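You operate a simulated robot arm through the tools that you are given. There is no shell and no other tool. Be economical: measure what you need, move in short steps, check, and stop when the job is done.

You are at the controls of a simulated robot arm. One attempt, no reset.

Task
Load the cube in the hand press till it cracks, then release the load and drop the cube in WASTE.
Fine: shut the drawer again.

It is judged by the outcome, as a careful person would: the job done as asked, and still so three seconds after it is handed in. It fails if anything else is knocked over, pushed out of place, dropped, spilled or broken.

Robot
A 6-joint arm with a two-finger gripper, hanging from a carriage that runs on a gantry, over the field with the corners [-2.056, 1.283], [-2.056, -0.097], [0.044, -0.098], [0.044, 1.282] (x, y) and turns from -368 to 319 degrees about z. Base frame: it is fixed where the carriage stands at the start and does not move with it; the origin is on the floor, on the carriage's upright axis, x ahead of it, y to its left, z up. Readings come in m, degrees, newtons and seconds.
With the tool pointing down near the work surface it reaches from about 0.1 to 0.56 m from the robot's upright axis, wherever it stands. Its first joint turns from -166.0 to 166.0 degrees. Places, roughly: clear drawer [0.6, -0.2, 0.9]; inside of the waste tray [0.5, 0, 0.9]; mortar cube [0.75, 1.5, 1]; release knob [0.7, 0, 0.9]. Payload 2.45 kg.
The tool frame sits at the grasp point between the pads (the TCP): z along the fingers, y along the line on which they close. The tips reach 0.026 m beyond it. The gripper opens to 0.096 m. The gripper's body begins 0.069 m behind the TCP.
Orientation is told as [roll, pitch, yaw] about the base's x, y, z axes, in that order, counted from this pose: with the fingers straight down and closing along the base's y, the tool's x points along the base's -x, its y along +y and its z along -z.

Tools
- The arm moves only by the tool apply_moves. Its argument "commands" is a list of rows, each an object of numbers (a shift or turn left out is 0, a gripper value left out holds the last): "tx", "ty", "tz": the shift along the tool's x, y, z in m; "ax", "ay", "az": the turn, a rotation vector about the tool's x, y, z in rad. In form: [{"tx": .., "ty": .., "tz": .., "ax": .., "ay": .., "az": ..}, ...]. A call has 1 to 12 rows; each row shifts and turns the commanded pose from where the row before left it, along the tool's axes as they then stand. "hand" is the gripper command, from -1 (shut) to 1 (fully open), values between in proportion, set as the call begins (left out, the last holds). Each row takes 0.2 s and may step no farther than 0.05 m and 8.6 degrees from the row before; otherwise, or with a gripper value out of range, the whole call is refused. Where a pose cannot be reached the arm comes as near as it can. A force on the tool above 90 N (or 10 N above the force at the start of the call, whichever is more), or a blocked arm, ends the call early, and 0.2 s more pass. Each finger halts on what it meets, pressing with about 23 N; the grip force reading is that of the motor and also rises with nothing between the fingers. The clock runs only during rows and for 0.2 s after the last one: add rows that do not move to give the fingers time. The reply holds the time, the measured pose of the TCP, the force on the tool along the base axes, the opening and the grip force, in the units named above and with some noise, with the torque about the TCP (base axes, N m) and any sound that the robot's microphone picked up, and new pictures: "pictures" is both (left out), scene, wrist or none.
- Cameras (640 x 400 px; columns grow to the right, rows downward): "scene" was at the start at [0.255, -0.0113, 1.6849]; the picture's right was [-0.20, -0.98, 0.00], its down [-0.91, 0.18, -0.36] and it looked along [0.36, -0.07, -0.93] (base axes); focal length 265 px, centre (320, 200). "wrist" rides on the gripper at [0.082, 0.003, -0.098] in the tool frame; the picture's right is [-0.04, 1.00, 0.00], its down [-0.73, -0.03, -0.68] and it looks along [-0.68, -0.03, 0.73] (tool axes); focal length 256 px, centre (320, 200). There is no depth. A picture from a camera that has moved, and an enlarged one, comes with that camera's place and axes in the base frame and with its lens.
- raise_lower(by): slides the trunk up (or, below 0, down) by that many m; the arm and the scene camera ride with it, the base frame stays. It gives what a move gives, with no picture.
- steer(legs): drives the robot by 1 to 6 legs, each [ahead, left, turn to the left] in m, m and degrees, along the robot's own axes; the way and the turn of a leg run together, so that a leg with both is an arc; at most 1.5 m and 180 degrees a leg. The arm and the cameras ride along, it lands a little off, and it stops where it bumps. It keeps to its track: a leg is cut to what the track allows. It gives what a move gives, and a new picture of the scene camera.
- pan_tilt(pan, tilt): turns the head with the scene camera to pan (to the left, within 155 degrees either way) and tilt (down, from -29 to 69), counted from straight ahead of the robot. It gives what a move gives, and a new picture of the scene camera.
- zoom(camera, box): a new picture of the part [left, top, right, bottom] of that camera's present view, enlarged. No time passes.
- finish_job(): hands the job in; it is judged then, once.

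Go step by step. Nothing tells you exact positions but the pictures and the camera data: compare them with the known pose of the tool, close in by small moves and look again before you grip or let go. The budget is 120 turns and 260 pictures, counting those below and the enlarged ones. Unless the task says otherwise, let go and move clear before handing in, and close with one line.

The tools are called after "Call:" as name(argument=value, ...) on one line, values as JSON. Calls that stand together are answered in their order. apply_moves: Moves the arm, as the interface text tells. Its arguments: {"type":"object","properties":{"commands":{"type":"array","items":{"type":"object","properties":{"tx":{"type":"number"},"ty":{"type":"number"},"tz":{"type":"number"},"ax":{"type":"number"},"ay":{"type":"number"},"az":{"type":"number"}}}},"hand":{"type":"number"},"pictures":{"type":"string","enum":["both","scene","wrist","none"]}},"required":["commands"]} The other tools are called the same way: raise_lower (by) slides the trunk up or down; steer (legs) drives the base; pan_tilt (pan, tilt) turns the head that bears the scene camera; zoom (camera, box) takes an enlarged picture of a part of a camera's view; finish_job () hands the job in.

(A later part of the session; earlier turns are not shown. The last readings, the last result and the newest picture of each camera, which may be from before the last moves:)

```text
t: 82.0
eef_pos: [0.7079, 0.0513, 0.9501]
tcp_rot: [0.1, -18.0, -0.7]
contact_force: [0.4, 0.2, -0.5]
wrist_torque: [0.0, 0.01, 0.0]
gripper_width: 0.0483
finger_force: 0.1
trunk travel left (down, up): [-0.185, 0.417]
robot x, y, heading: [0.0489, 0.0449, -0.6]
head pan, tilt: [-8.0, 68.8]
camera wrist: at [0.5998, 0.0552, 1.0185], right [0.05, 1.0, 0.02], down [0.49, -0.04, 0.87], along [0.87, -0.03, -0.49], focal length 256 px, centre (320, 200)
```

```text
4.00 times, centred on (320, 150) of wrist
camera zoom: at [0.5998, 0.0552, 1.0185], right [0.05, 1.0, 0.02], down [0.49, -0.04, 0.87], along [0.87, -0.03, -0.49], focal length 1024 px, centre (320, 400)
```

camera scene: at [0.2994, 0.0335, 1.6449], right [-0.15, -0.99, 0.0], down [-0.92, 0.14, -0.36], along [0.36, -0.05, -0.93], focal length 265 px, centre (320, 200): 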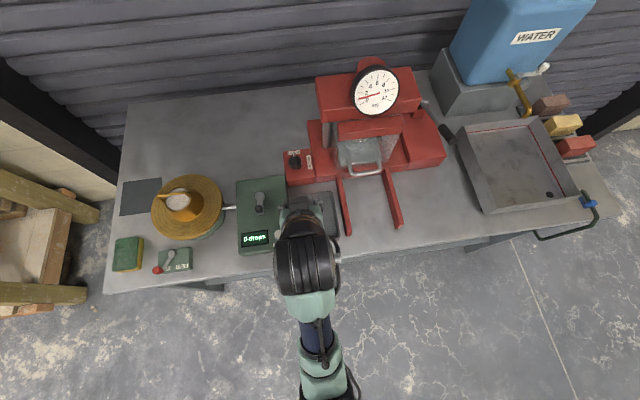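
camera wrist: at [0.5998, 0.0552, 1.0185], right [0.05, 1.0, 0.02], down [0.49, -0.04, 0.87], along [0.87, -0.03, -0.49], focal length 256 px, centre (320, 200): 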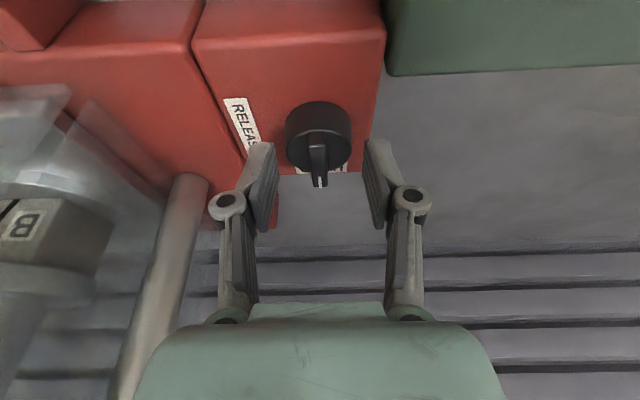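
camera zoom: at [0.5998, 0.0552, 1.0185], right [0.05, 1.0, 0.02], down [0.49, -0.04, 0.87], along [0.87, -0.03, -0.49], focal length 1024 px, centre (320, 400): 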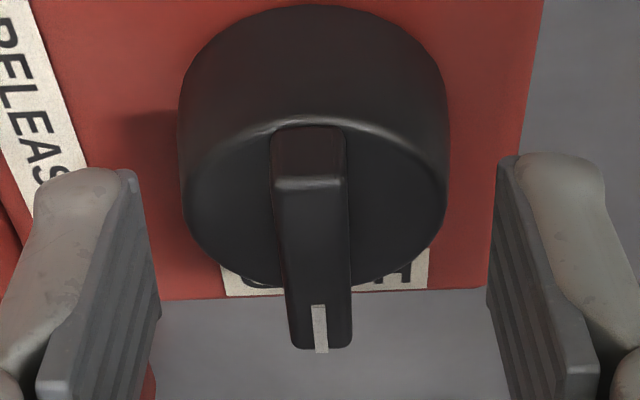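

Fin lies between the fingers. Closing on it.

Call:
apply_moves(commands=[{}, {}, {}], hand=-1, pictures="wrist")

```text
t: 82.8
eef_pos: [0.7076, 0.0501, 0.9509]
tcp_rot: [0.2, -18.2, -0.6]
contact_force: [0.8, -2.6, -1.7]
wrist_torque: [-0.03, -0.06, -0.01]
gripper_width: 0.01
finger_force: 37.4
trunk travel left (down, up): [-0.185, 0.417]
robot x, y, heading: [0.0417, 0.0427, -0.4]
head pan, tilt: [-8.0, 68.8]
camera wrist: at [0.5998, 0.0546, 1.0183], right [0.05, 1.0, 0.02], down [0.49, -0.04, 0.87], along [0.87, -0.04, -0.49], focal length 256 px, centre (320, 200)
```

wrist: 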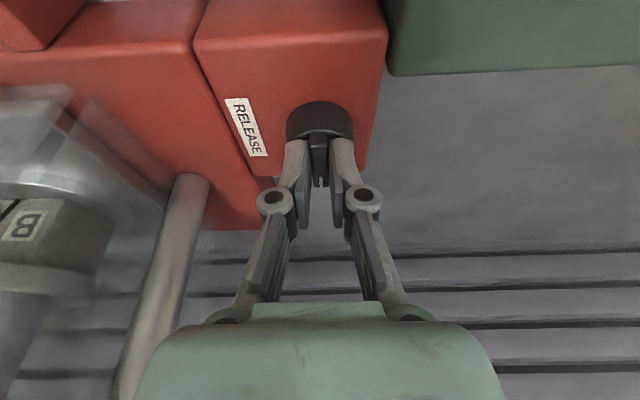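

Gripped (10 mm fin). Turning clockwise (seen from above) toward RELEASE, first 24°.

Call:
apply_moves(commands=[{"az": 0.14}, {"az": 0.14}, {"az": 0.14}], pictures="wrist")

```text
t: 83.6
eef_pos: [0.7086, 0.0527, 0.951]
tcp_rot: [7.8, -16.4, -25.9]
contact_force: [2.4, 2.3, -2.7]
wrist_torque: [-0.71, -0.69, 0.01]
gripper_width: 0.0105
finger_force: 38.0
trunk travel left (down, up): [-0.185, 0.417]
robot x, y, heading: [0.0459, 0.0428, -0.6]
head pan, tilt: [-8.0, 68.8]
camera wrist: at [0.6084, 0.0888, 1.0212], right [0.43, 0.89, 0.14], down [0.41, -0.33, 0.85], along [0.8, -0.31, -0.51], focal length 256 px, centre (320, 200)
```

wrist: 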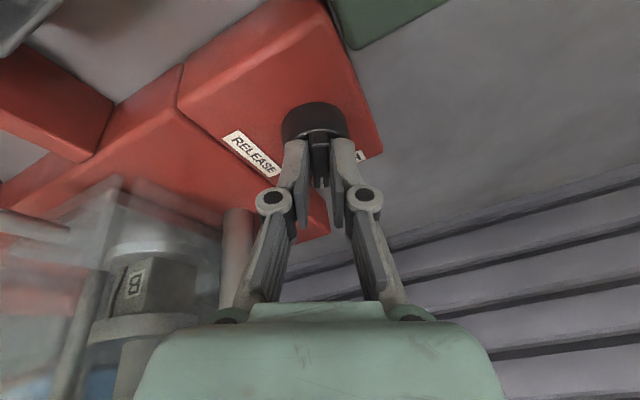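

Turning well with low forces. Continuing.

Call:
apply_moves(commands=[{"az": 0.14}, {"az": 0.14}, {"az": 0.14}, {"az": 0.14}], pictures="wrist")

Call:
zoom(camera="scene", box=[270, 40, 460, 190])

```text
t: 84.6
eef_pos: [0.7107, 0.0532, 0.9509]
tcp_rot: [15.5, -9.9, -58.2]
contact_force: [5.2, 6.3, 2.3]
wrist_torque: [-0.79, -0.49, 0.08]
gripper_width: 0.0111
finger_force: 38.0
trunk travel left (down, up): [-0.185, 0.417]
robot x, y, heading: [0.039, 0.0449, -0.7]
head pan, tilt: [-8.0, 68.8]
camera wrist: at [0.6388, 0.123, 1.0316], right [0.82, 0.51, 0.27], down [0.15, -0.63, 0.76], along [0.56, -0.58, -0.59], focal length 256 px, centre (320, 200)
```

wrist: 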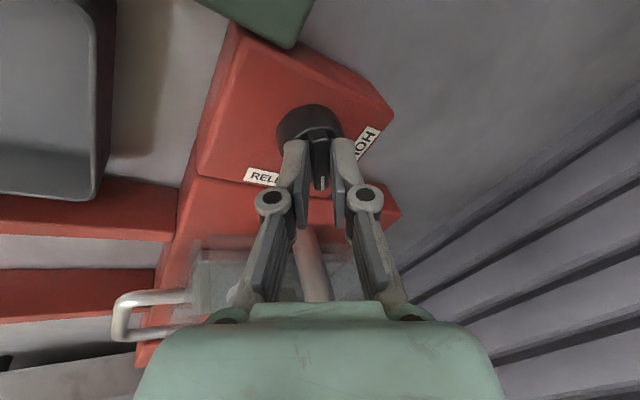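

```text
2.67 times, centred on (365, 115) of scene
camera zoom: at [0.3001, 0.0344, 1.4451], right [-0.15, -0.99, 0.0], down [-0.92, 0.14, -0.36], along [0.36, -0.05, -0.93], focal length 707 px, centre (200, 427)
```

zoom: 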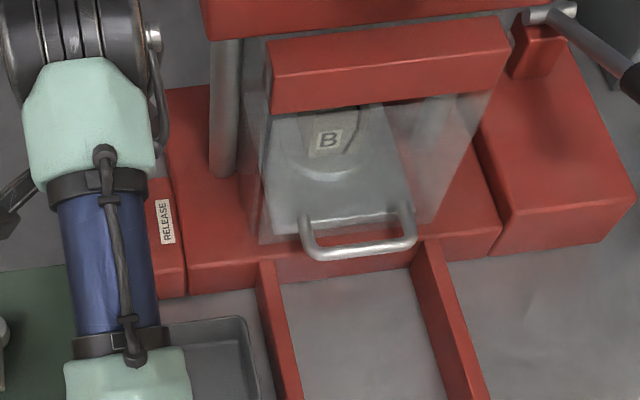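

Call:
apply_moves(commands=[{"az": 0.14}, {"az": 0.14}, {"az": 0.14}, {"az": 0.14}], pictures="wrist")

Call:
zoom(camera="scene", box=[270, 0, 460, 150])

```text
t: 85.6
eef_pos: [0.7129, 0.0525, 0.9522]
tcp_rot: [18.2, -0.3, -88.9]
contact_force: [14.4, 9.4, 2.3]
wrist_torque: [-0.8, -0.26, 0.09]
gripper_width: 0.0109
finger_force: 37.5
trunk travel left (down, up): [-0.185, 0.417]
robot x, y, heading: [0.0421, 0.0442, -0.7]
head pan, tilt: [-8.0, 68.8]
camera wrist: at [0.6819, 0.1343, 1.0463], right [0.95, -0.02, 0.31], down [-0.23, -0.73, 0.64], along [0.22, -0.68, -0.7], focal length 256 px, centre (320, 200)
```

wrist: 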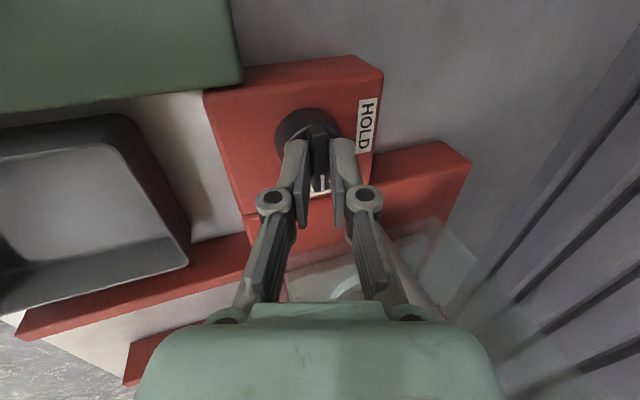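

```text
2.67 times, centred on (365, 75) of scene
camera zoom: at [0.3012, 0.0346, 1.4455], right [-0.15, -0.99, 0.0], down [-0.92, 0.14, -0.36], along [0.36, -0.05, -0.93], focal length 707 px, centre (200, 533)
```

zoom: 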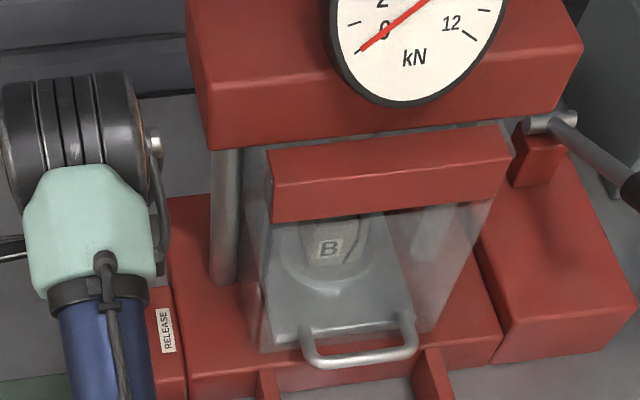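

Gauge at 0, knob at RELEASE. Opening and lifting off, then spinning back.

Call:
apply_moves(commands=[{}, {}, {"tz": -0.03}, {"tz": -0.04}, {"tz": -0.04}], hand=0, pictures="wrist")

Call:
apply_moves(commands=[{"az": -0.14}, {"az": -0.14}, {"az": -0.14}, {"az": -0.14}, {"az": -0.14}, {"az": -0.14}, {"az": -0.14}, {"az": -0.14}, {"az": -0.14}, {"az": -0.14}, {"az": -0.14}], pictures="wrist")

```text
t: 86.8
eef_pos: [0.682, 0.0511, 1.0534]
tcp_rot: [18.0, -0.4, -88.9]
contact_force: [0.3, 0.2, -0.3]
wrist_torque: [-0.01, 0.01, -0.03]
gripper_width: 0.0478
finger_force: 0.0
out of reach, approached as far as the arm can: row 5
trunk travel left (down, up): [-0.185, 0.417]
robot x, y, heading: [0.0457, 0.0435, -0.6]
head pan, tilt: [-8.0, 68.8]
camera wrist: at [0.6527, 0.1328, 1.1466], right [0.95, -0.02, 0.31], down [-0.23, -0.73, 0.64], along [0.22, -0.68, -0.7], focal length 256 px, centre (320, 200)
```

wrist: 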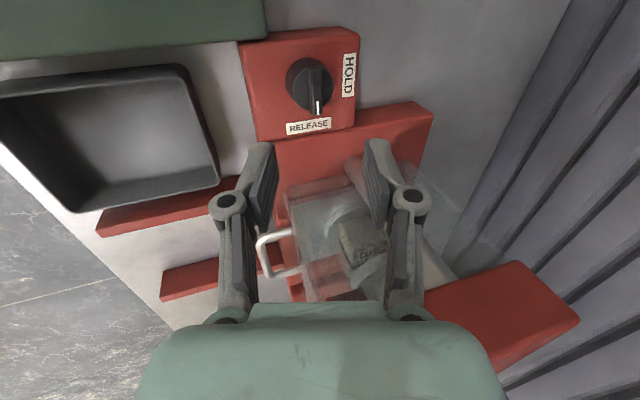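

```text
t: 89.2
eef_pos: [0.6826, 0.0501, 1.0511]
tcp_rot: [0.2, -18.1, -0.5]
contact_force: [0.5, 0.0, 0.6]
wrist_torque: [0.0, 0.0, 0.01]
gripper_width: 0.0479
finger_force: 0.0
trunk travel left (down, up): [-0.185, 0.417]
robot x, y, heading: [0.0413, 0.0454, -0.4]
head pan, tilt: [-8.0, 68.8]
camera wrist: at [0.5732, 0.055, 1.1194], right [0.05, 1.0, 0.01], down [0.49, -0.04, 0.87], along [0.87, -0.03, -0.49], focal length 256 px, centre (320, 200)
```

wrist: 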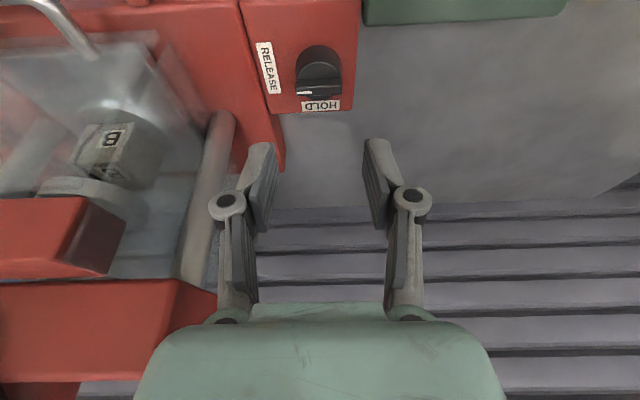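

Knob shows RELEASE and the platen is down. Next the drawer: raise the trunk, retract the tool, and drive across to view the handle.

Call:
raise_lower(by=0.12)

Call:
apply_moves(commands=[{"tz": 0.014, "tx": 0.041}, {"tz": 0.014, "tx": 0.041}, {"tz": 0.014, "tx": 0.041}], pictures="none")

Call:
steer(legs=[[0, -0.14, 0]])

Call:
zoom(camera="wrist", box=[0, 0, 640, 400])

```text
t: 90.7
eef_pos: [0.6808, 0.051, 1.1719]
tcp_rot: [0.2, -18.1, -0.7]
contact_force: [-1.1, -0.6, -0.3]
wrist_torque: [0.01, 0.03, 0.03]
gripper_width: 0.0482
finger_force: 0.0
trunk travel left (down, up): [-0.305, 0.297]
robot x, y, heading: [0.0418, 0.0436, -0.7]
head pan, tilt: [-8.0, 68.8]
```

```text
t: 91.5
eef_pos: [0.6097, 0.0531, 1.0695]
tcp_rot: [0.2, -18.2, -0.7]
contact_force: [-0.4, 0.1, 0.4]
wrist_torque: [0.0, 0.04, 0.01]
gripper_width: 0.048
finger_force: 0.0
out of reach, approached as far as the arm can: row 1, 2, 3
trunk travel left (down, up): [-0.305, 0.297]
robot x, y, heading: [0.0431, 0.0417, -0.4]
head pan, tilt: [-8.0, 68.8]
```

```text
t: 92.8
eef_pos: [0.6078, -0.085, 1.0698]
tcp_rot: [0.2, -18.2, -0.8]
contact_force: [-0.7, -0.5, -0.7]
wrist_torque: [0.0, 0.02, -0.01]
gripper_width: 0.0479
finger_force: 0.1
trunk travel left (down, up): [-0.305, 0.297]
robot x, y, heading: [0.0398, -0.0965, -0.6]
head pan, tilt: [-8.0, 68.8]
camera scene: at [0.2979, -0.1053, 1.5649], right [-0.15, -0.99, 0.0], down [-0.92, 0.14, -0.36], along [0.36, -0.05, -0.93], focal length 265 px, centre (320, 200)
```

scene: 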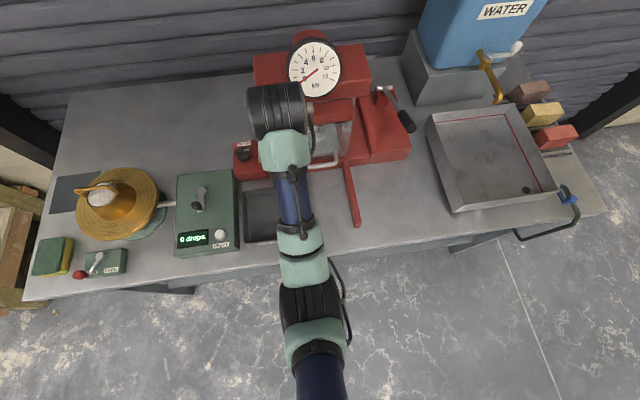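

```text
1.00 times, centred on (320, 200) of wrist (not enlarged: the box is as wide or as high as the picture)
camera zoom: at [0.4998, -0.0811, 1.1376], right [0.05, 1.0, 0.02], down [0.48, -0.04, 0.87], along [0.87, -0.04, -0.49], focal length 256 px, centre (320, 200)
```

zoom: 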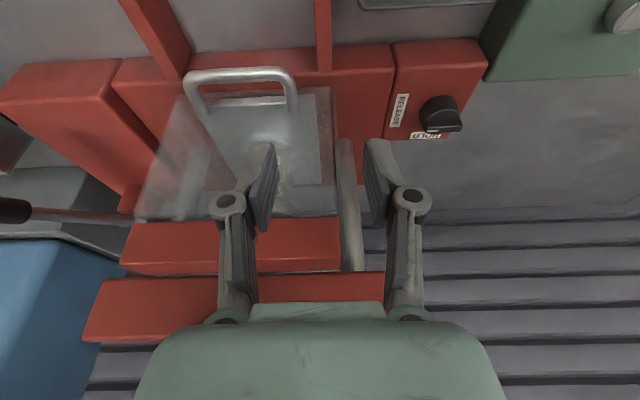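

The handle's left leg runs along x at y≈-0.111 from x 0.645 to 0.683. I'll straddle that leg from above and grip it. First above it.

Call:
apply_moves(commands=[{"tz": 0.0318, "tx": -0.0061, "ty": -0.0087}, {"tz": 0.0318, "tx": -0.0061, "ty": -0.0087}, {"tz": 0.0318, "tx": -0.0061, "ty": -0.0087}], pictures="wrist")

```text
t: 93.6
eef_pos: [0.6557, -0.1117, 0.9857]
tcp_rot: [0.2, -18.2, -0.6]
contact_force: [0.2, 0.7, 0.3]
wrist_torque: [0.01, 0.01, 0.02]
gripper_width: 0.0478
finger_force: 0.1
trunk travel left (down, up): [-0.305, 0.297]
robot x, y, heading: [0.045, -0.0942, -0.6]
head pan, tilt: [-8.0, 68.8]
camera wrist: at [0.5472, -0.1065, 1.053], right [0.05, 1.0, 0.02], down [0.48, -0.04, 0.87], along [0.87, -0.03, -0.49], focal length 256 px, centre (320, 200)
```

wrist: 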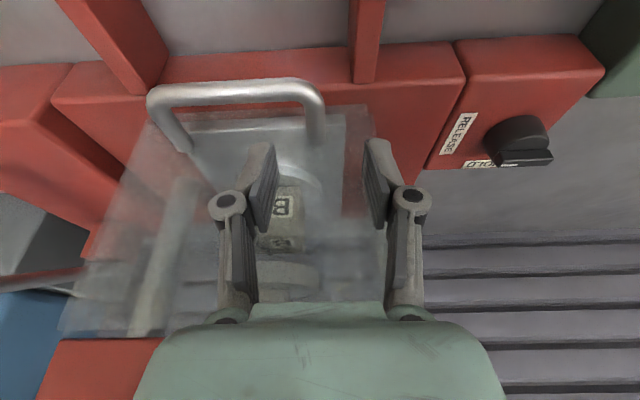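

Call:
apply_moves(commands=[{"tz": 0.0225, "tx": 0.0052}, {"tz": 0.0225, "tx": 0.0052}], pictures="wrist")

```text
t: 94.2
eef_pos: [0.6585, -0.111, 0.9395]
tcp_rot: [0.2, -18.1, -0.8]
contact_force: [-10.5, 0.8, 6.6]
wrist_torque: [0.14, -1.12, 0.15]
gripper_width: 0.0481
finger_force: 0.0
trunk travel left (down, up): [-0.305, 0.297]
robot x, y, heading: [0.0402, -0.0977, -0.5]
head pan, tilt: [-8.0, 68.8]
camera wrist: at [0.5495, -0.1068, 1.0067], right [0.05, 1.0, 0.02], down [0.49, -0.04, 0.87], along [0.87, -0.03, -0.49], focal length 256 px, centre (320, 200)
```

wrist: 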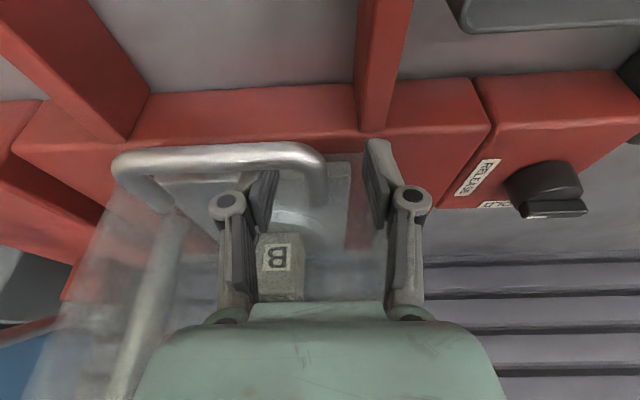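

Light contact with the drawer front; easing back 8 mm, then closing on the leg.

Call:
apply_moves(commands=[{"tz": -0.0054, "tx": 0.0067}], pictures="none")

Call:
apply_moves(commands=[{}, {}, {}], hand=-1, pictures="wrist")

```text
t: 94.6
eef_pos: [0.6519, -0.1107, 0.9418]
tcp_rot: [0.3, -18.2, -0.8]
contact_force: [0.9, 0.5, 0.0]
wrist_torque: [-0.02, -0.01, 0.01]
gripper_width: 0.0481
finger_force: 0.0
trunk travel left (down, up): [-0.305, 0.297]
robot x, y, heading: [0.0432, -0.0952, -0.8]
head pan, tilt: [-8.0, 68.8]
```

```text
t: 95.4
eef_pos: [0.6524, -0.1135, 0.9434]
tcp_rot: [0.1, -18.2, -0.7]
contact_force: [1.5, -11.3, 4.6]
wrist_torque: [-0.07, -0.1, 1.07]
gripper_width: 0.0123
finger_force: 38.7
trunk travel left (down, up): [-0.305, 0.297]
robot x, y, heading: [0.0397, -0.0934, -0.3]
head pan, tilt: [-8.0, 68.8]
camera wrist: at [0.5433, -0.109, 1.01], right [0.05, 1.0, 0.01], down [0.48, -0.04, 0.87], along [0.87, -0.04, -0.48], focal length 256 px, centre (320, 200)
```

wrist: 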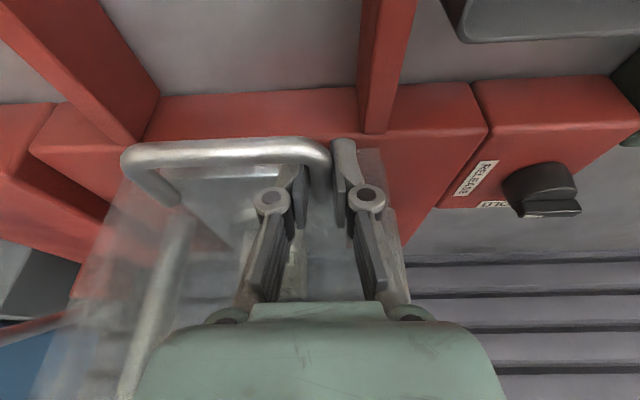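

Gripped. Pulling the drawer out gently.

Call:
apply_moves(commands=[{"tz": -0.0031, "tx": 0.0095}, {"tz": -0.0031, "tx": 0.0095}, {"tz": -0.0031, "tx": 0.0095}, {"tz": -0.0031, "tx": 0.0095}, {"tz": -0.0031, "tx": 0.0095}, {"tz": -0.0031, "tx": 0.0095}, {"tz": -0.0031, "tx": 0.0095}, {"tz": -0.0031, "tx": 0.0095}], pictures="wrist")

```text
t: 97.2
eef_pos: [0.572, -0.114, 0.9418]
tcp_rot: [0.0, -18.2, -0.7]
contact_force: [-0.9, -15.3, 6.5]
wrist_torque: [-0.19, 0.19, 0.99]
gripper_width: 0.0119
finger_force: 39.1
trunk travel left (down, up): [-0.305, 0.297]
robot x, y, heading: [0.0441, -0.0971, -0.5]
head pan, tilt: [-8.0, 68.8]
camera wrist: at [0.4629, -0.1089, 1.0101], right [0.05, 1.0, 0.01], down [0.48, -0.04, 0.87], along [0.87, -0.04, -0.49], focal length 256 px, centre (320, 200)
```

wrist: 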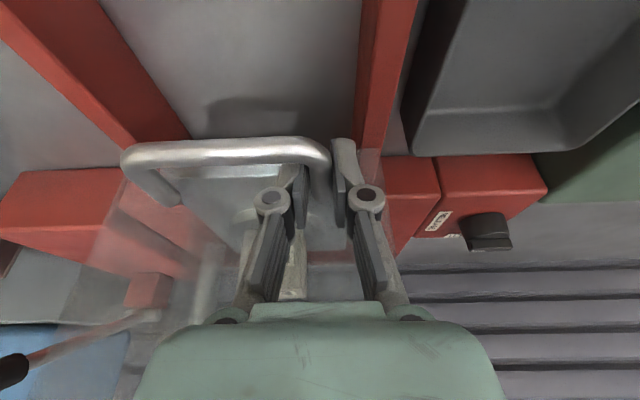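

Call:
apply_moves(commands=[{"tz": -0.0031, "tx": 0.0095}, {"tz": -0.0031, "tx": 0.0095}, {"tz": -0.0031, "tx": 0.0095}, {"tz": -0.0031, "tx": 0.0095}, {"tz": -0.0031, "tx": 0.0095}, {"tz": -0.0031, "tx": 0.0095}, {"tz": -0.0015, "tx": 0.0047}, {"tz": -0.0015, "tx": 0.0047}], pictures="both")

```text
t: 99.0
eef_pos: [0.5035, -0.1144, 0.9426]
tcp_rot: [0.0, -18.2, -0.7]
contact_force: [-0.7, -15.4, 17.1]
wrist_torque: [-0.12, -0.23, 1.05]
gripper_width: 0.012
finger_force: 38.6
trunk travel left (down, up): [-0.305, 0.297]
robot x, y, heading: [0.0441, -0.0943, -0.5]
head pan, tilt: [-8.0, 68.8]
camera scene: at [0.2984, -0.1071, 1.5652], right [-0.15, -0.99, 0.0], down [-0.92, 0.14, -0.36], along [0.36, -0.06, -0.93], focal length 265 px, centre (320, 200)
camera wrist: at [0.3941, -0.1089, 1.0098], right [0.05, 1.0, 0.01], down [0.48, -0.04, 0.88], along [0.87, -0.04, -0.48], focal length 256 px, centre (320, 200)
```

scene: 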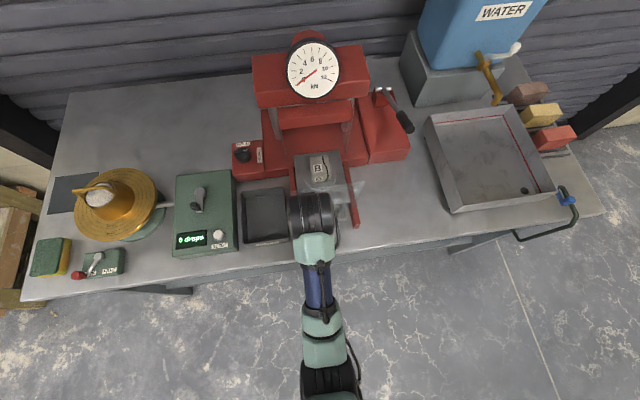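
wrist: 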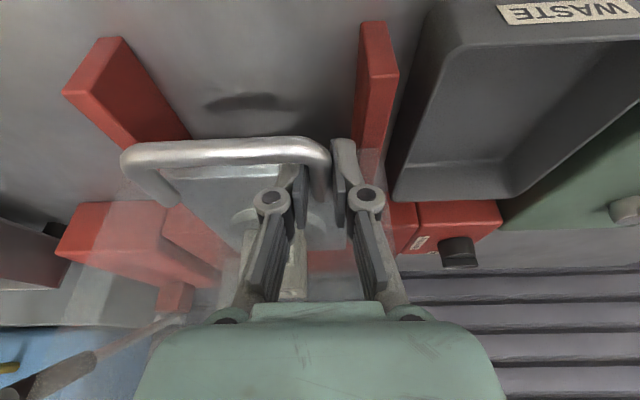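

Drawer is out nearly to its original place. Opening, lifting clear, and looking at the cube.

Call:
apply_moves(commands=[{}, {}, {"tz": -0.03, "tx": -0.0097}, {"tz": -0.03, "tx": -0.0097}, {"tz": -0.03, "tx": -0.0097}], hand=0, pictures="wrist")

Call:
zoom(camera="scene", box=[270, 120, 370, 200])

```text
t: 100.2
eef_pos: [0.5153, -0.1112, 1.0053]
tcp_rot: [0.2, -18.3, -0.7]
contact_force: [-0.4, 0.1, 0.4]
wrist_torque: [-0.01, -0.01, -0.04]
gripper_width: 0.0481
finger_force: 0.0
out of reach, approached as far as the arm can: row 4, 5
trunk travel left (down, up): [-0.305, 0.297]
robot x, y, heading: [0.0419, -0.0948, -0.3]
head pan, tilt: [-8.0, 68.8]
camera wrist: at [0.4069, -0.1065, 1.0719], right [0.05, 1.0, 0.02], down [0.48, -0.04, 0.87], along [0.87, -0.04, -0.48], focal length 256 px, centre (320, 200)
```

wrist: 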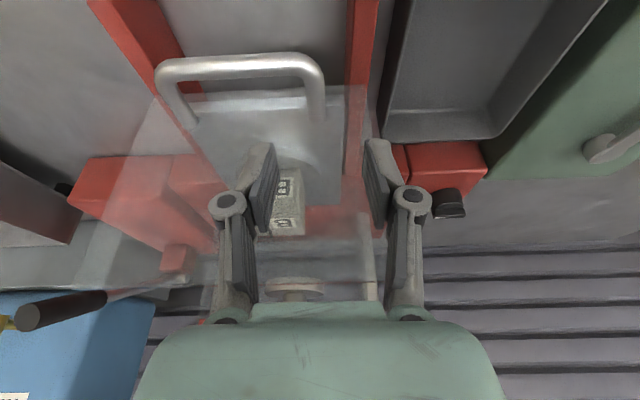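

```text
5.00 times, centred on (320, 160) of scene
camera zoom: at [0.2979, -0.1054, 1.5649], right [-0.15, -0.99, 0.0], down [-0.92, 0.14, -0.36], along [0.36, -0.05, -0.93], focal length 1326 px, centre (320, 400)
```

zoom: 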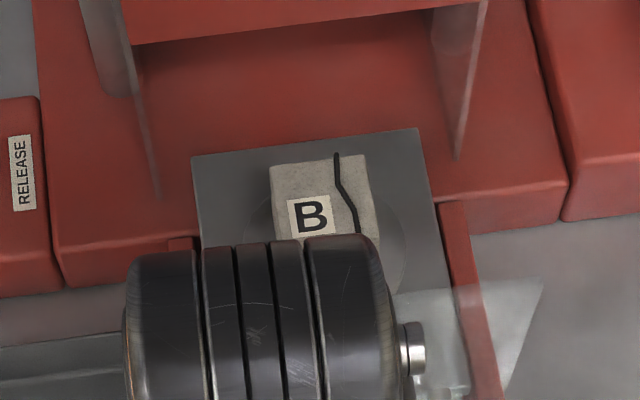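

Cracked cube B confirmed. I'll grasp it with the tool straight down and spun 90° so the wrist camera clears the front screen. First raise the trunk and go over it.

Call:
raise_lower(by=0.1)

Call:
apply_moves(commands=[{"tz": 0.0124, "tx": -0.038, "ty": -0.022}, {"tz": 0.0124, "tx": -0.038, "ty": -0.022}, {"ay": 0.11}, {"ay": 0.105}, {"ay": 0.1}], hand=1, pictures="wrist")

```text
t: 101.6
eef_pos: [0.5152, -0.1111, 1.1044]
tcp_rot: [0.2, -18.2, -0.7]
contact_force: [0.4, -0.9, -0.3]
wrist_torque: [-0.01, 0.0, 0.02]
gripper_width: 0.0481
finger_force: 0.1
trunk travel left (down, up): [-0.405, 0.197]
robot x, y, heading: [0.0433, -0.0951, -0.5]
head pan, tilt: [-8.0, 68.8]
```

```text
t: 102.8
eef_pos: [0.6015, -0.158, 1.0986]
tcp_rot: [0.2, -0.2, -0.6]
contact_force: [1.0, 0.3, 0.2]
wrist_torque: [0.02, -0.04, -0.01]
gripper_width: 0.096
finger_force: 0.2
out of reach, approached as far as the arm can: row 5
trunk travel left (down, up): [-0.405, 0.197]
robot x, y, heading: [0.041, -0.0943, -0.6]
head pan, tilt: [-8.0, 68.8]
camera wrist: at [0.5201, -0.1529, 1.1955], right [0.05, 1.0, 0.0], down [0.73, -0.04, 0.68], along [0.68, -0.03, -0.73], focal length 256 px, centre (320, 200)
```

wrist: 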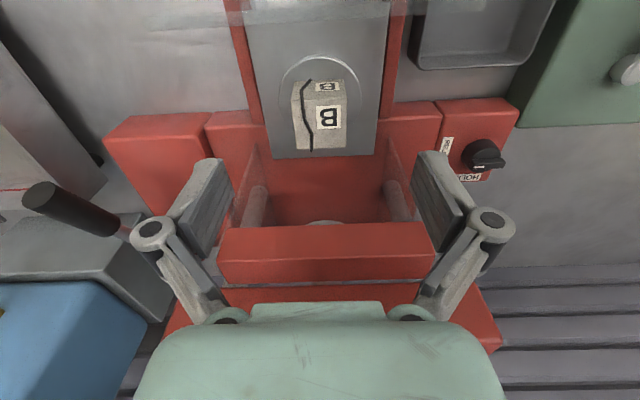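

Call:
zoom(camera="wrist", box=[240, 50, 400, 150])

Call:
zoom(camera="scene", box=[270, 120, 370, 200])

```text
4.00 times, centred on (320, 100) of wrist
camera zoom: at [0.5201, -0.1529, 1.1955], right [0.05, 1.0, 0.0], down [0.73, -0.04, 0.68], along [0.68, -0.03, -0.73], focal length 1024 px, centre (320, 600)
```

zoom: 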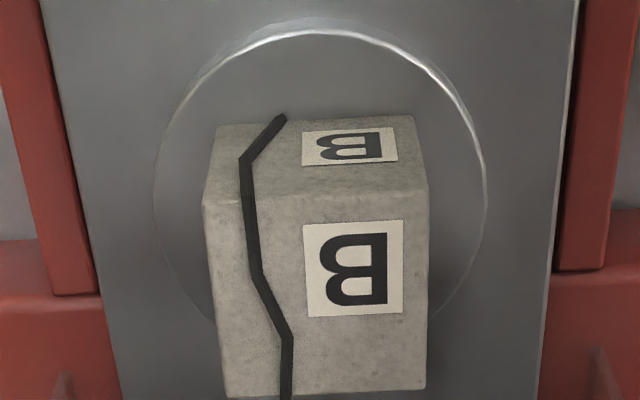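

```text
5.00 times, centred on (320, 160) of scene
camera zoom: at [0.2978, -0.1054, 1.6648], right [-0.15, -0.99, 0.0], down [-0.92, 0.14, -0.36], along [0.36, -0.05, -0.93], focal length 1326 px, centre (320, 400)
```

zoom: 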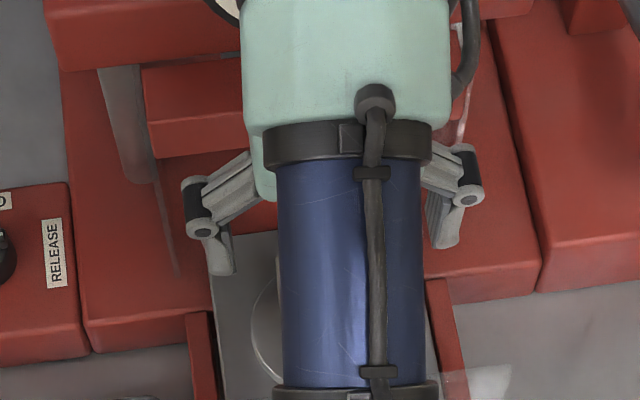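

Cube centre ≈(0.634,-0.157), top z≈0.965, about 50 mm. Spinning the gripper 90° above it.

Call:
apply_moves(commands=[{"az": 0.142, "tz": 0.005}, {"az": 0.142, "tz": 0.005}, {"az": 0.142}, {"az": 0.142}, {"az": 0.142}, {"az": 0.142}, {"az": 0.142}, {"az": 0.142}, {"az": 0.142}, {"az": 0.142}, {"az": 0.142}], hand=0.5, pictures="none")

```text
t: 105.2
eef_pos: [0.6028, -0.1569, 1.089]
tcp_rot: [0.2, 0.1, -90.3]
contact_force: [0.1, 0.4, -0.2]
wrist_torque: [-0.02, 0.05, 0.01]
gripper_width: 0.0719
finger_force: 0.2
trunk travel left (down, up): [-0.405, 0.197]
robot x, y, heading: [0.0407, -0.0933, -0.7]
head pan, tilt: [-8.0, 68.8]
```

Call:
apply_moves(commands=[{"ty": 0.0155, "tz": 0.01}, {"ty": 0.0155, "tz": 0.01}], pictures="wrist")

Call:
zoom(camera="wrist", box=[200, 20, 440, 170])

```text
t: 105.8
eef_pos: [0.6319, -0.1576, 1.0694]
tcp_rot: [0.2, 0.3, -90.2]
contact_force: [-9.2, 0.0, 6.8]
wrist_torque: [-0.03, -0.53, 0.03]
gripper_width: 0.068
finger_force: 0.1
trunk travel left (down, up): [-0.405, 0.197]
robot x, y, heading: [0.0402, -0.0903, -0.4]
head pan, tilt: [-8.0, 68.8]
camera wrist: at [0.6353, -0.0752, 1.1661], right [1.0, -0.04, 0.0], down [-0.03, -0.74, 0.68], along [-0.03, -0.68, -0.74], focal length 256 px, centre (320, 200)
```

wrist: 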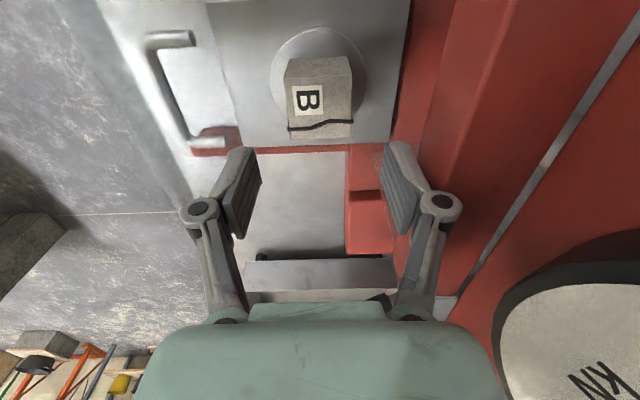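

```text
2.67 times, centred on (320, 95) of wrist
camera zoom: at [0.6353, -0.0752, 1.1661], right [1.0, -0.04, 0.0], down [-0.03, -0.74, 0.68], along [-0.03, -0.68, -0.74], focal length 683 px, centre (320, 480)
```

zoom: 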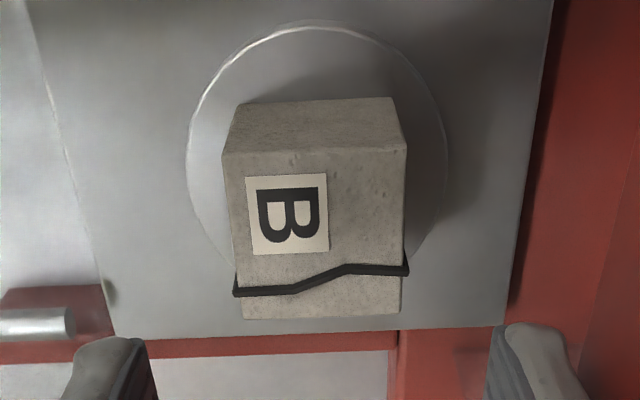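

The far finger touches the press crosshead when closing along x, so I go back and use closing along y instead: tool straight down, camera about 4 cm above the screen's top. Cube centre refined to (0.631,-0.160).

Call:
apply_moves(commands=[{"ty": -0.025}, {"az": -0.142}, {"az": -0.142}, {"az": -0.142}, {"az": -0.142}, {"az": -0.142}, {"az": -0.142}, {"az": -0.142}, {"az": -0.142}, {"az": -0.142}, {"az": -0.142}, {"az": -0.142}], hand=0.7, pictures="none")

```text
t: 108.4
eef_pos: [0.6078, -0.156, 1.0683]
tcp_rot: [0.2, -0.2, -0.5]
contact_force: [0.3, -0.3, -0.6]
wrist_torque: [0.0, 0.01, 0.0]
gripper_width: 0.0816
finger_force: 0.1
trunk travel left (down, up): [-0.405, 0.197]
robot x, y, heading: [0.0417, -0.095, -0.6]
head pan, tilt: [-8.0, 68.8]
```

Call:
raise_lower(by=-0.06)

Call:
apply_moves(commands=[{"tx": -0.012, "ty": -0.002}, {"tx": -0.011, "ty": -0.002}], pictures="wrist")

```text
t: 109.4
eef_pos: [0.6088, -0.1558, 1.0093]
tcp_rot: [0.2, -0.2, -0.7]
contact_force: [0.3, 0.7, 0.3]
wrist_torque: [0.03, -0.03, -0.02]
gripper_width: 0.0817
finger_force: 0.0
trunk travel left (down, up): [-0.345, 0.257]
robot x, y, heading: [0.0439, -0.0924, -0.6]
head pan, tilt: [-8.0, 68.8]
```

```text
t: 110.0
eef_pos: [0.631, -0.1625, 1.0092]
tcp_rot: [0.2, -0.3, -0.6]
contact_force: [-0.1, -0.1, -1.2]
wrist_torque: [-0.01, 0.02, 0.0]
gripper_width: 0.0816
finger_force: 0.0
trunk travel left (down, up): [-0.345, 0.257]
robot x, y, heading: [0.0456, -0.0927, -0.6]
head pan, tilt: [-8.0, 68.8]
camera wrist: at [0.5493, -0.1567, 1.106], right [0.05, 1.0, 0.0], down [0.73, -0.04, 0.68], along [0.68, -0.03, -0.73], focal length 256 px, centre (320, 200)
```

wrist: 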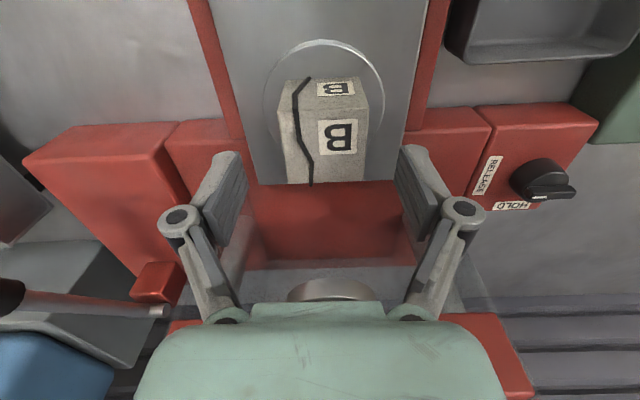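

Centred over the cube. Descending in small steps and watching force.

Call:
apply_moves(commands=[{"tz": 0.012, "tx": -0.003, "ty": 0.003}, {"tz": 0.012}], pictures="wrist")

Call:
apply_moves(commands=[{"tz": 0.01}, {"tz": 0.008}], pictures="wrist")

```text
t: 110.6
eef_pos: [0.6346, -0.157, 0.985]
tcp_rot: [0.2, -0.3, -0.7]
contact_force: [0.3, -0.1, -0.4]
wrist_torque: [0.04, -0.03, 0.0]
gripper_width: 0.0817
finger_force: 0.1
trunk travel left (down, up): [-0.345, 0.257]
robot x, y, heading: [0.0388, -0.0945, -0.8]
head pan, tilt: [-8.0, 68.8]
camera wrist: at [0.5527, -0.1536, 1.0814], right [0.05, 1.0, 0.0], down [0.73, -0.04, 0.68], along [0.68, -0.03, -0.73], focal length 256 px, centre (320, 200)
```

wrist: 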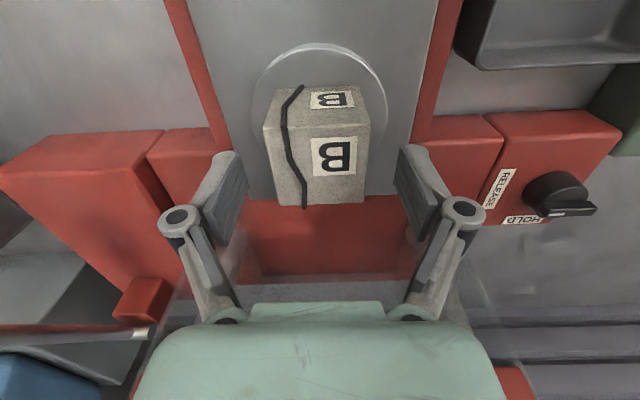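

```text
t: 111.2
eef_pos: [0.6342, -0.1583, 0.9653]
tcp_rot: [0.2, -0.2, -0.7]
contact_force: [-0.5, -0.7, -0.6]
wrist_torque: [-0.06, 0.0, 0.02]
gripper_width: 0.0815
finger_force: 0.1
trunk travel left (down, up): [-0.345, 0.257]
robot x, y, heading: [0.0421, -0.0935, -0.7]
head pan, tilt: [-8.0, 68.8]
camera wrist: at [0.5524, -0.1537, 1.063], right [0.05, 1.0, 0.0], down [0.73, -0.04, 0.68], along [0.68, -0.03, -0.73], focal length 256 px, centre (320, 200)
```

wrist: 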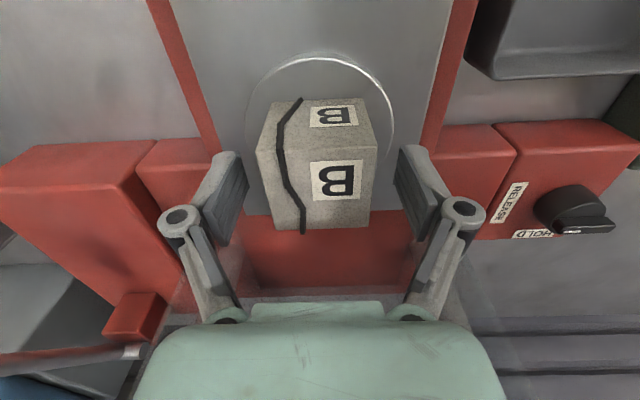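

The tool sits at the cube's top level with tips halfway down. A further 8 mm, then gently close.

Call:
apply_moves(commands=[{"tz": 0.008}], pictures="none")

Call:
apply_moves(commands=[{}, {}, {}], hand=-0.2, pictures="wrist")

```text
t: 111.6
eef_pos: [0.6347, -0.1585, 0.9579]
tcp_rot: [0.2, -0.2, -0.6]
contact_force: [-0.5, -0.1, 0.1]
wrist_torque: [-0.02, 0.01, -0.02]
gripper_width: 0.0814
finger_force: 0.0
trunk travel left (down, up): [-0.345, 0.257]
robot x, y, heading: [0.039, -0.0922, -0.5]
head pan, tilt: [-8.0, 68.8]
```

```text
t: 112.4
eef_pos: [0.6357, -0.1575, 0.9581]
tcp_rot: [0.2, -0.1, -0.7]
contact_force: [-0.4, -0.8, 0.5]
wrist_torque: [-0.08, 0.09, -0.04]
gripper_width: 0.0501
finger_force: 23.1
trunk travel left (down, up): [-0.345, 0.257]
robot x, y, heading: [0.0427, -0.0934, -0.6]
head pan, tilt: [-8.0, 68.8]
camera wrist: at [0.5526, -0.1536, 1.0551], right [0.05, 1.0, 0.0], down [0.73, -0.04, 0.68], along [0.68, -0.03, -0.73], focal length 256 px, centre (320, 200)
```

wrist: 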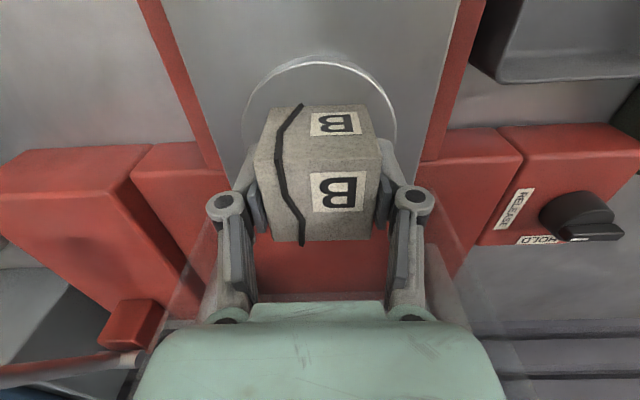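

Gripped (50 mm). Tightening and lifting straight up with the trunk.

Call:
apply_moves(commands=[{}, {"tz": -0.015}], hand=-1, pictures="none")

Call:
raise_lower(by=0.15)

Call:
apply_moves(commands=[{"tx": 0.02}, {"tx": 0.03}], pictures="wrist")

```text
t: 113.0
eef_pos: [0.635, -0.1575, 0.9732]
tcp_rot: [0.1, -0.2, -0.6]
contact_force: [0.4, 0.4, -2.7]
wrist_torque: [-0.03, 0.0, 0.0]
gripper_width: 0.0497
finger_force: 23.0
trunk travel left (down, up): [-0.345, 0.257]
robot x, y, heading: [0.0431, -0.0916, -0.5]
head pan, tilt: [-8.0, 68.8]
```

```text
t: 114.7
eef_pos: [0.6343, -0.157, 1.1229]
tcp_rot: [0.2, -0.3, -0.7]
contact_force: [0.5, 0.6, -3.3]
wrist_torque: [0.0, -0.02, -0.01]
gripper_width: 0.0498
finger_force: 23.6
trunk travel left (down, up): [-0.495, 0.107]
robot x, y, heading: [0.0445, -0.093, -0.9]
head pan, tilt: [-8.0, 68.8]
```

```text
t: 115.3
eef_pos: [0.5855, -0.1572, 1.1225]
tcp_rot: [0.1, -0.2, -0.5]
contact_force: [0.3, 0.6, -1.5]
wrist_torque: [-0.01, 0.04, 0.02]
gripper_width: 0.0495
finger_force: 23.0
trunk travel left (down, up): [-0.495, 0.107]
robot x, y, heading: [0.0399, -0.094, -0.5]
head pan, tilt: [-8.0, 68.8]
camera wrist: at [0.5031, -0.1529, 1.22], right [0.05, 1.0, 0.0], down [0.73, -0.04, 0.68], along [0.68, -0.03, -0.73], focal length 256 px, centre (320, 200)
```

wrist: 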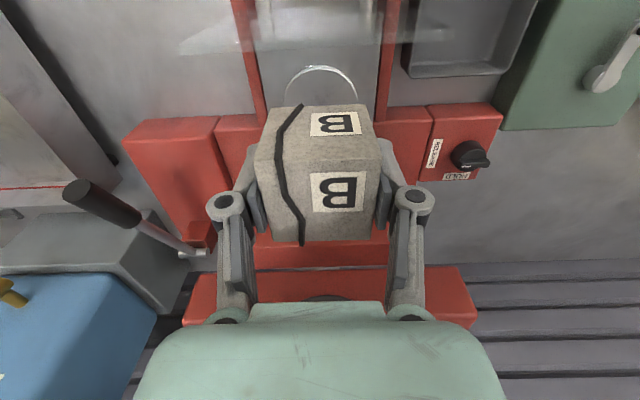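

Cube held. Moving over the WASTE tray at about (0.545, 0.0).

Call:
apply_moves(commands=[{"tx": 0.01, "ty": 0.04}, {"tx": 0.01, "ty": 0.04}, {"tx": 0.01, "ty": 0.04}, {"tx": 0.01, "ty": 0.037}], pictures="both")

```text
t: 116.3
eef_pos: [0.5466, -0.0006, 1.1228]
tcp_rot: [0.3, -0.3, -0.7]
contact_force: [0.2, -0.8, -2.7]
wrist_torque: [0.03, 0.02, 0.03]
gripper_width: 0.0496
finger_force: 22.9
trunk travel left (down, up): [-0.495, 0.107]
robot x, y, heading: [0.0433, -0.0979, -0.8]
head pan, tilt: [-8.0, 68.8]
camera scene: at [0.2978, -0.1055, 1.7548], right [-0.15, -0.99, 0.0], down [-0.92, 0.14, -0.36], along [0.36, -0.05, -0.93], focal length 265 px, centre (320, 200)
camera wrist: at [0.4646, 0.0041, 1.2203], right [0.05, 1.0, 0.0], down [0.73, -0.04, 0.68], along [0.68, -0.03, -0.73], focal length 256 px, centre (320, 200)
```

scene: 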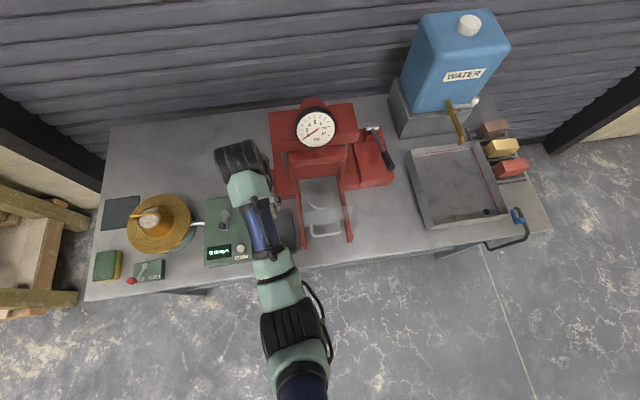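
wrist: 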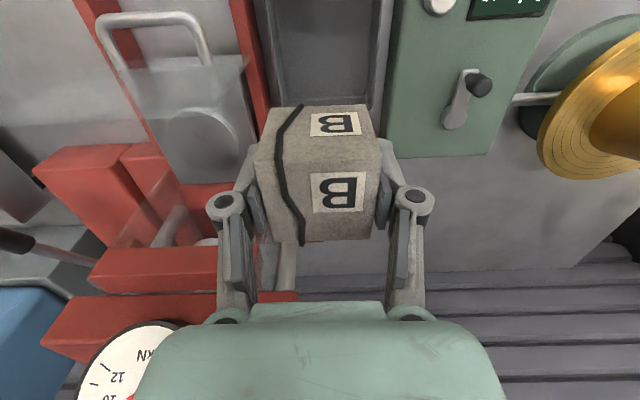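

The tray lies beneath (inner y -0.055…0.065). Lowering with the trunk, then the arm.

Call:
raise_lower(by=-0.15)

Call:
zoom(camera="wrist", box=[0, 0, 640, 400])

```text
t: 118.1
eef_pos: [0.5466, -0.0011, 0.9734]
tcp_rot: [0.2, -0.2, -0.5]
contact_force: [-0.5, 0.1, -2.8]
wrist_torque: [0.0, -0.03, 0.0]
gripper_width: 0.0496
finger_force: 22.7
trunk travel left (down, up): [-0.345, 0.257]
robot x, y, heading: [0.0427, -0.0939, -0.6]
head pan, tilt: [-8.0, 68.8]
```

```text
1.00 times, centred on (320, 200) of wrist (not enlarged: the box is as wide or as high as the picture)
camera zoom: at [0.4648, 0.0038, 1.0704], right [0.05, 1.0, 0.0], down [0.73, -0.04, 0.68], along [0.68, -0.03, -0.73], focal length 256 px, centre (320, 200)
```

zoom: 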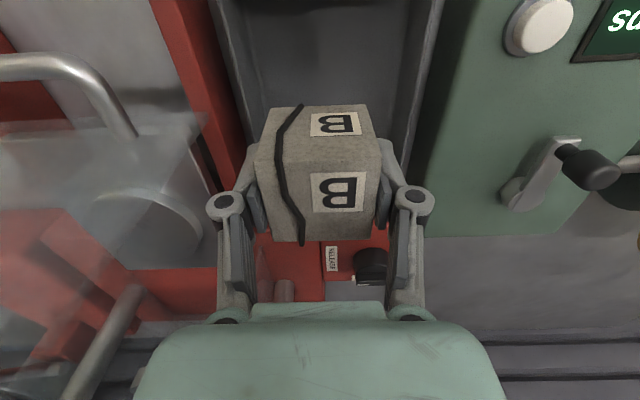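

Call:
apply_moves(commands=[{"tz": 0.026}, {"tz": 0.026}, {"tz": 0.015}, {"tz": 0.01}], pictures="wrist")

```text
t: 119.1
eef_pos: [0.5475, -0.0001, 0.8954]
tcp_rot: [0.2, -0.2, -0.7]
contact_force: [-0.1, -0.3, -3.1]
wrist_torque: [-0.02, -0.02, -0.01]
gripper_width: 0.0498
finger_force: 22.5
trunk travel left (down, up): [-0.345, 0.257]
robot x, y, heading: [0.0432, -0.0951, -0.6]
head pan, tilt: [-8.0, 68.8]
camera wrist: at [0.4649, 0.004, 0.993], right [0.05, 1.0, 0.0], down [0.73, -0.04, 0.68], along [0.68, -0.03, -0.73], focal length 256 px, centre (320, 200)
```

wrist: 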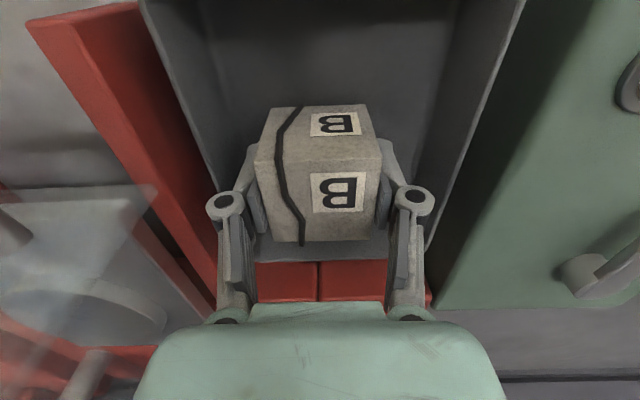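

The cube is inside the tray. Lowering until it touches, then opening a little.

Call:
apply_moves(commands=[{"tz": 0.005}, {"tz": 0.004}, {"tz": 0.003}], pictures="none")

Call:
apply_moves(commands=[{}, {}], hand=0.35, pictures="wrist")

```text
t: 119.9
eef_pos: [0.549, 0.0013, 0.8856]
tcp_rot: [0.2, -0.3, -0.6]
contact_force: [-6.8, -2.6, 18.9]
wrist_torque: [-0.07, 0.13, 0.02]
gripper_width: 0.0499
finger_force: 23.2
trunk travel left (down, up): [-0.345, 0.257]
robot x, y, heading: [0.0441, -0.0957, -0.5]
head pan, tilt: [-8.0, 68.8]
```

```text
t: 120.5
eef_pos: [0.5478, -0.0001, 0.8839]
tcp_rot: [0.1, -0.2, -0.6]
contact_force: [0.6, 0.8, -0.4]
wrist_torque: [0.0, -0.03, -0.01]
gripper_width: 0.0648
finger_force: 0.3
trunk travel left (down, up): [-0.345, 0.257]
robot x, y, heading: [0.0443, -0.0964, -0.6]
head pan, tilt: [-8.0, 68.8]
camera wrist: at [0.4653, 0.0043, 0.9813], right [0.05, 1.0, 0.0], down [0.73, -0.04, 0.68], along [0.68, -0.03, -0.73], focal length 256 px, centre (320, 200)
```

wrist: 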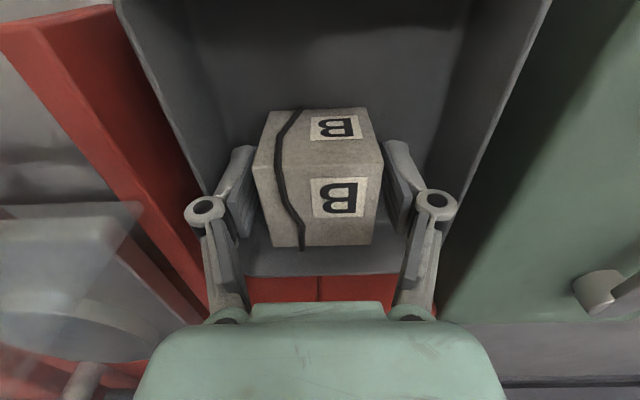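

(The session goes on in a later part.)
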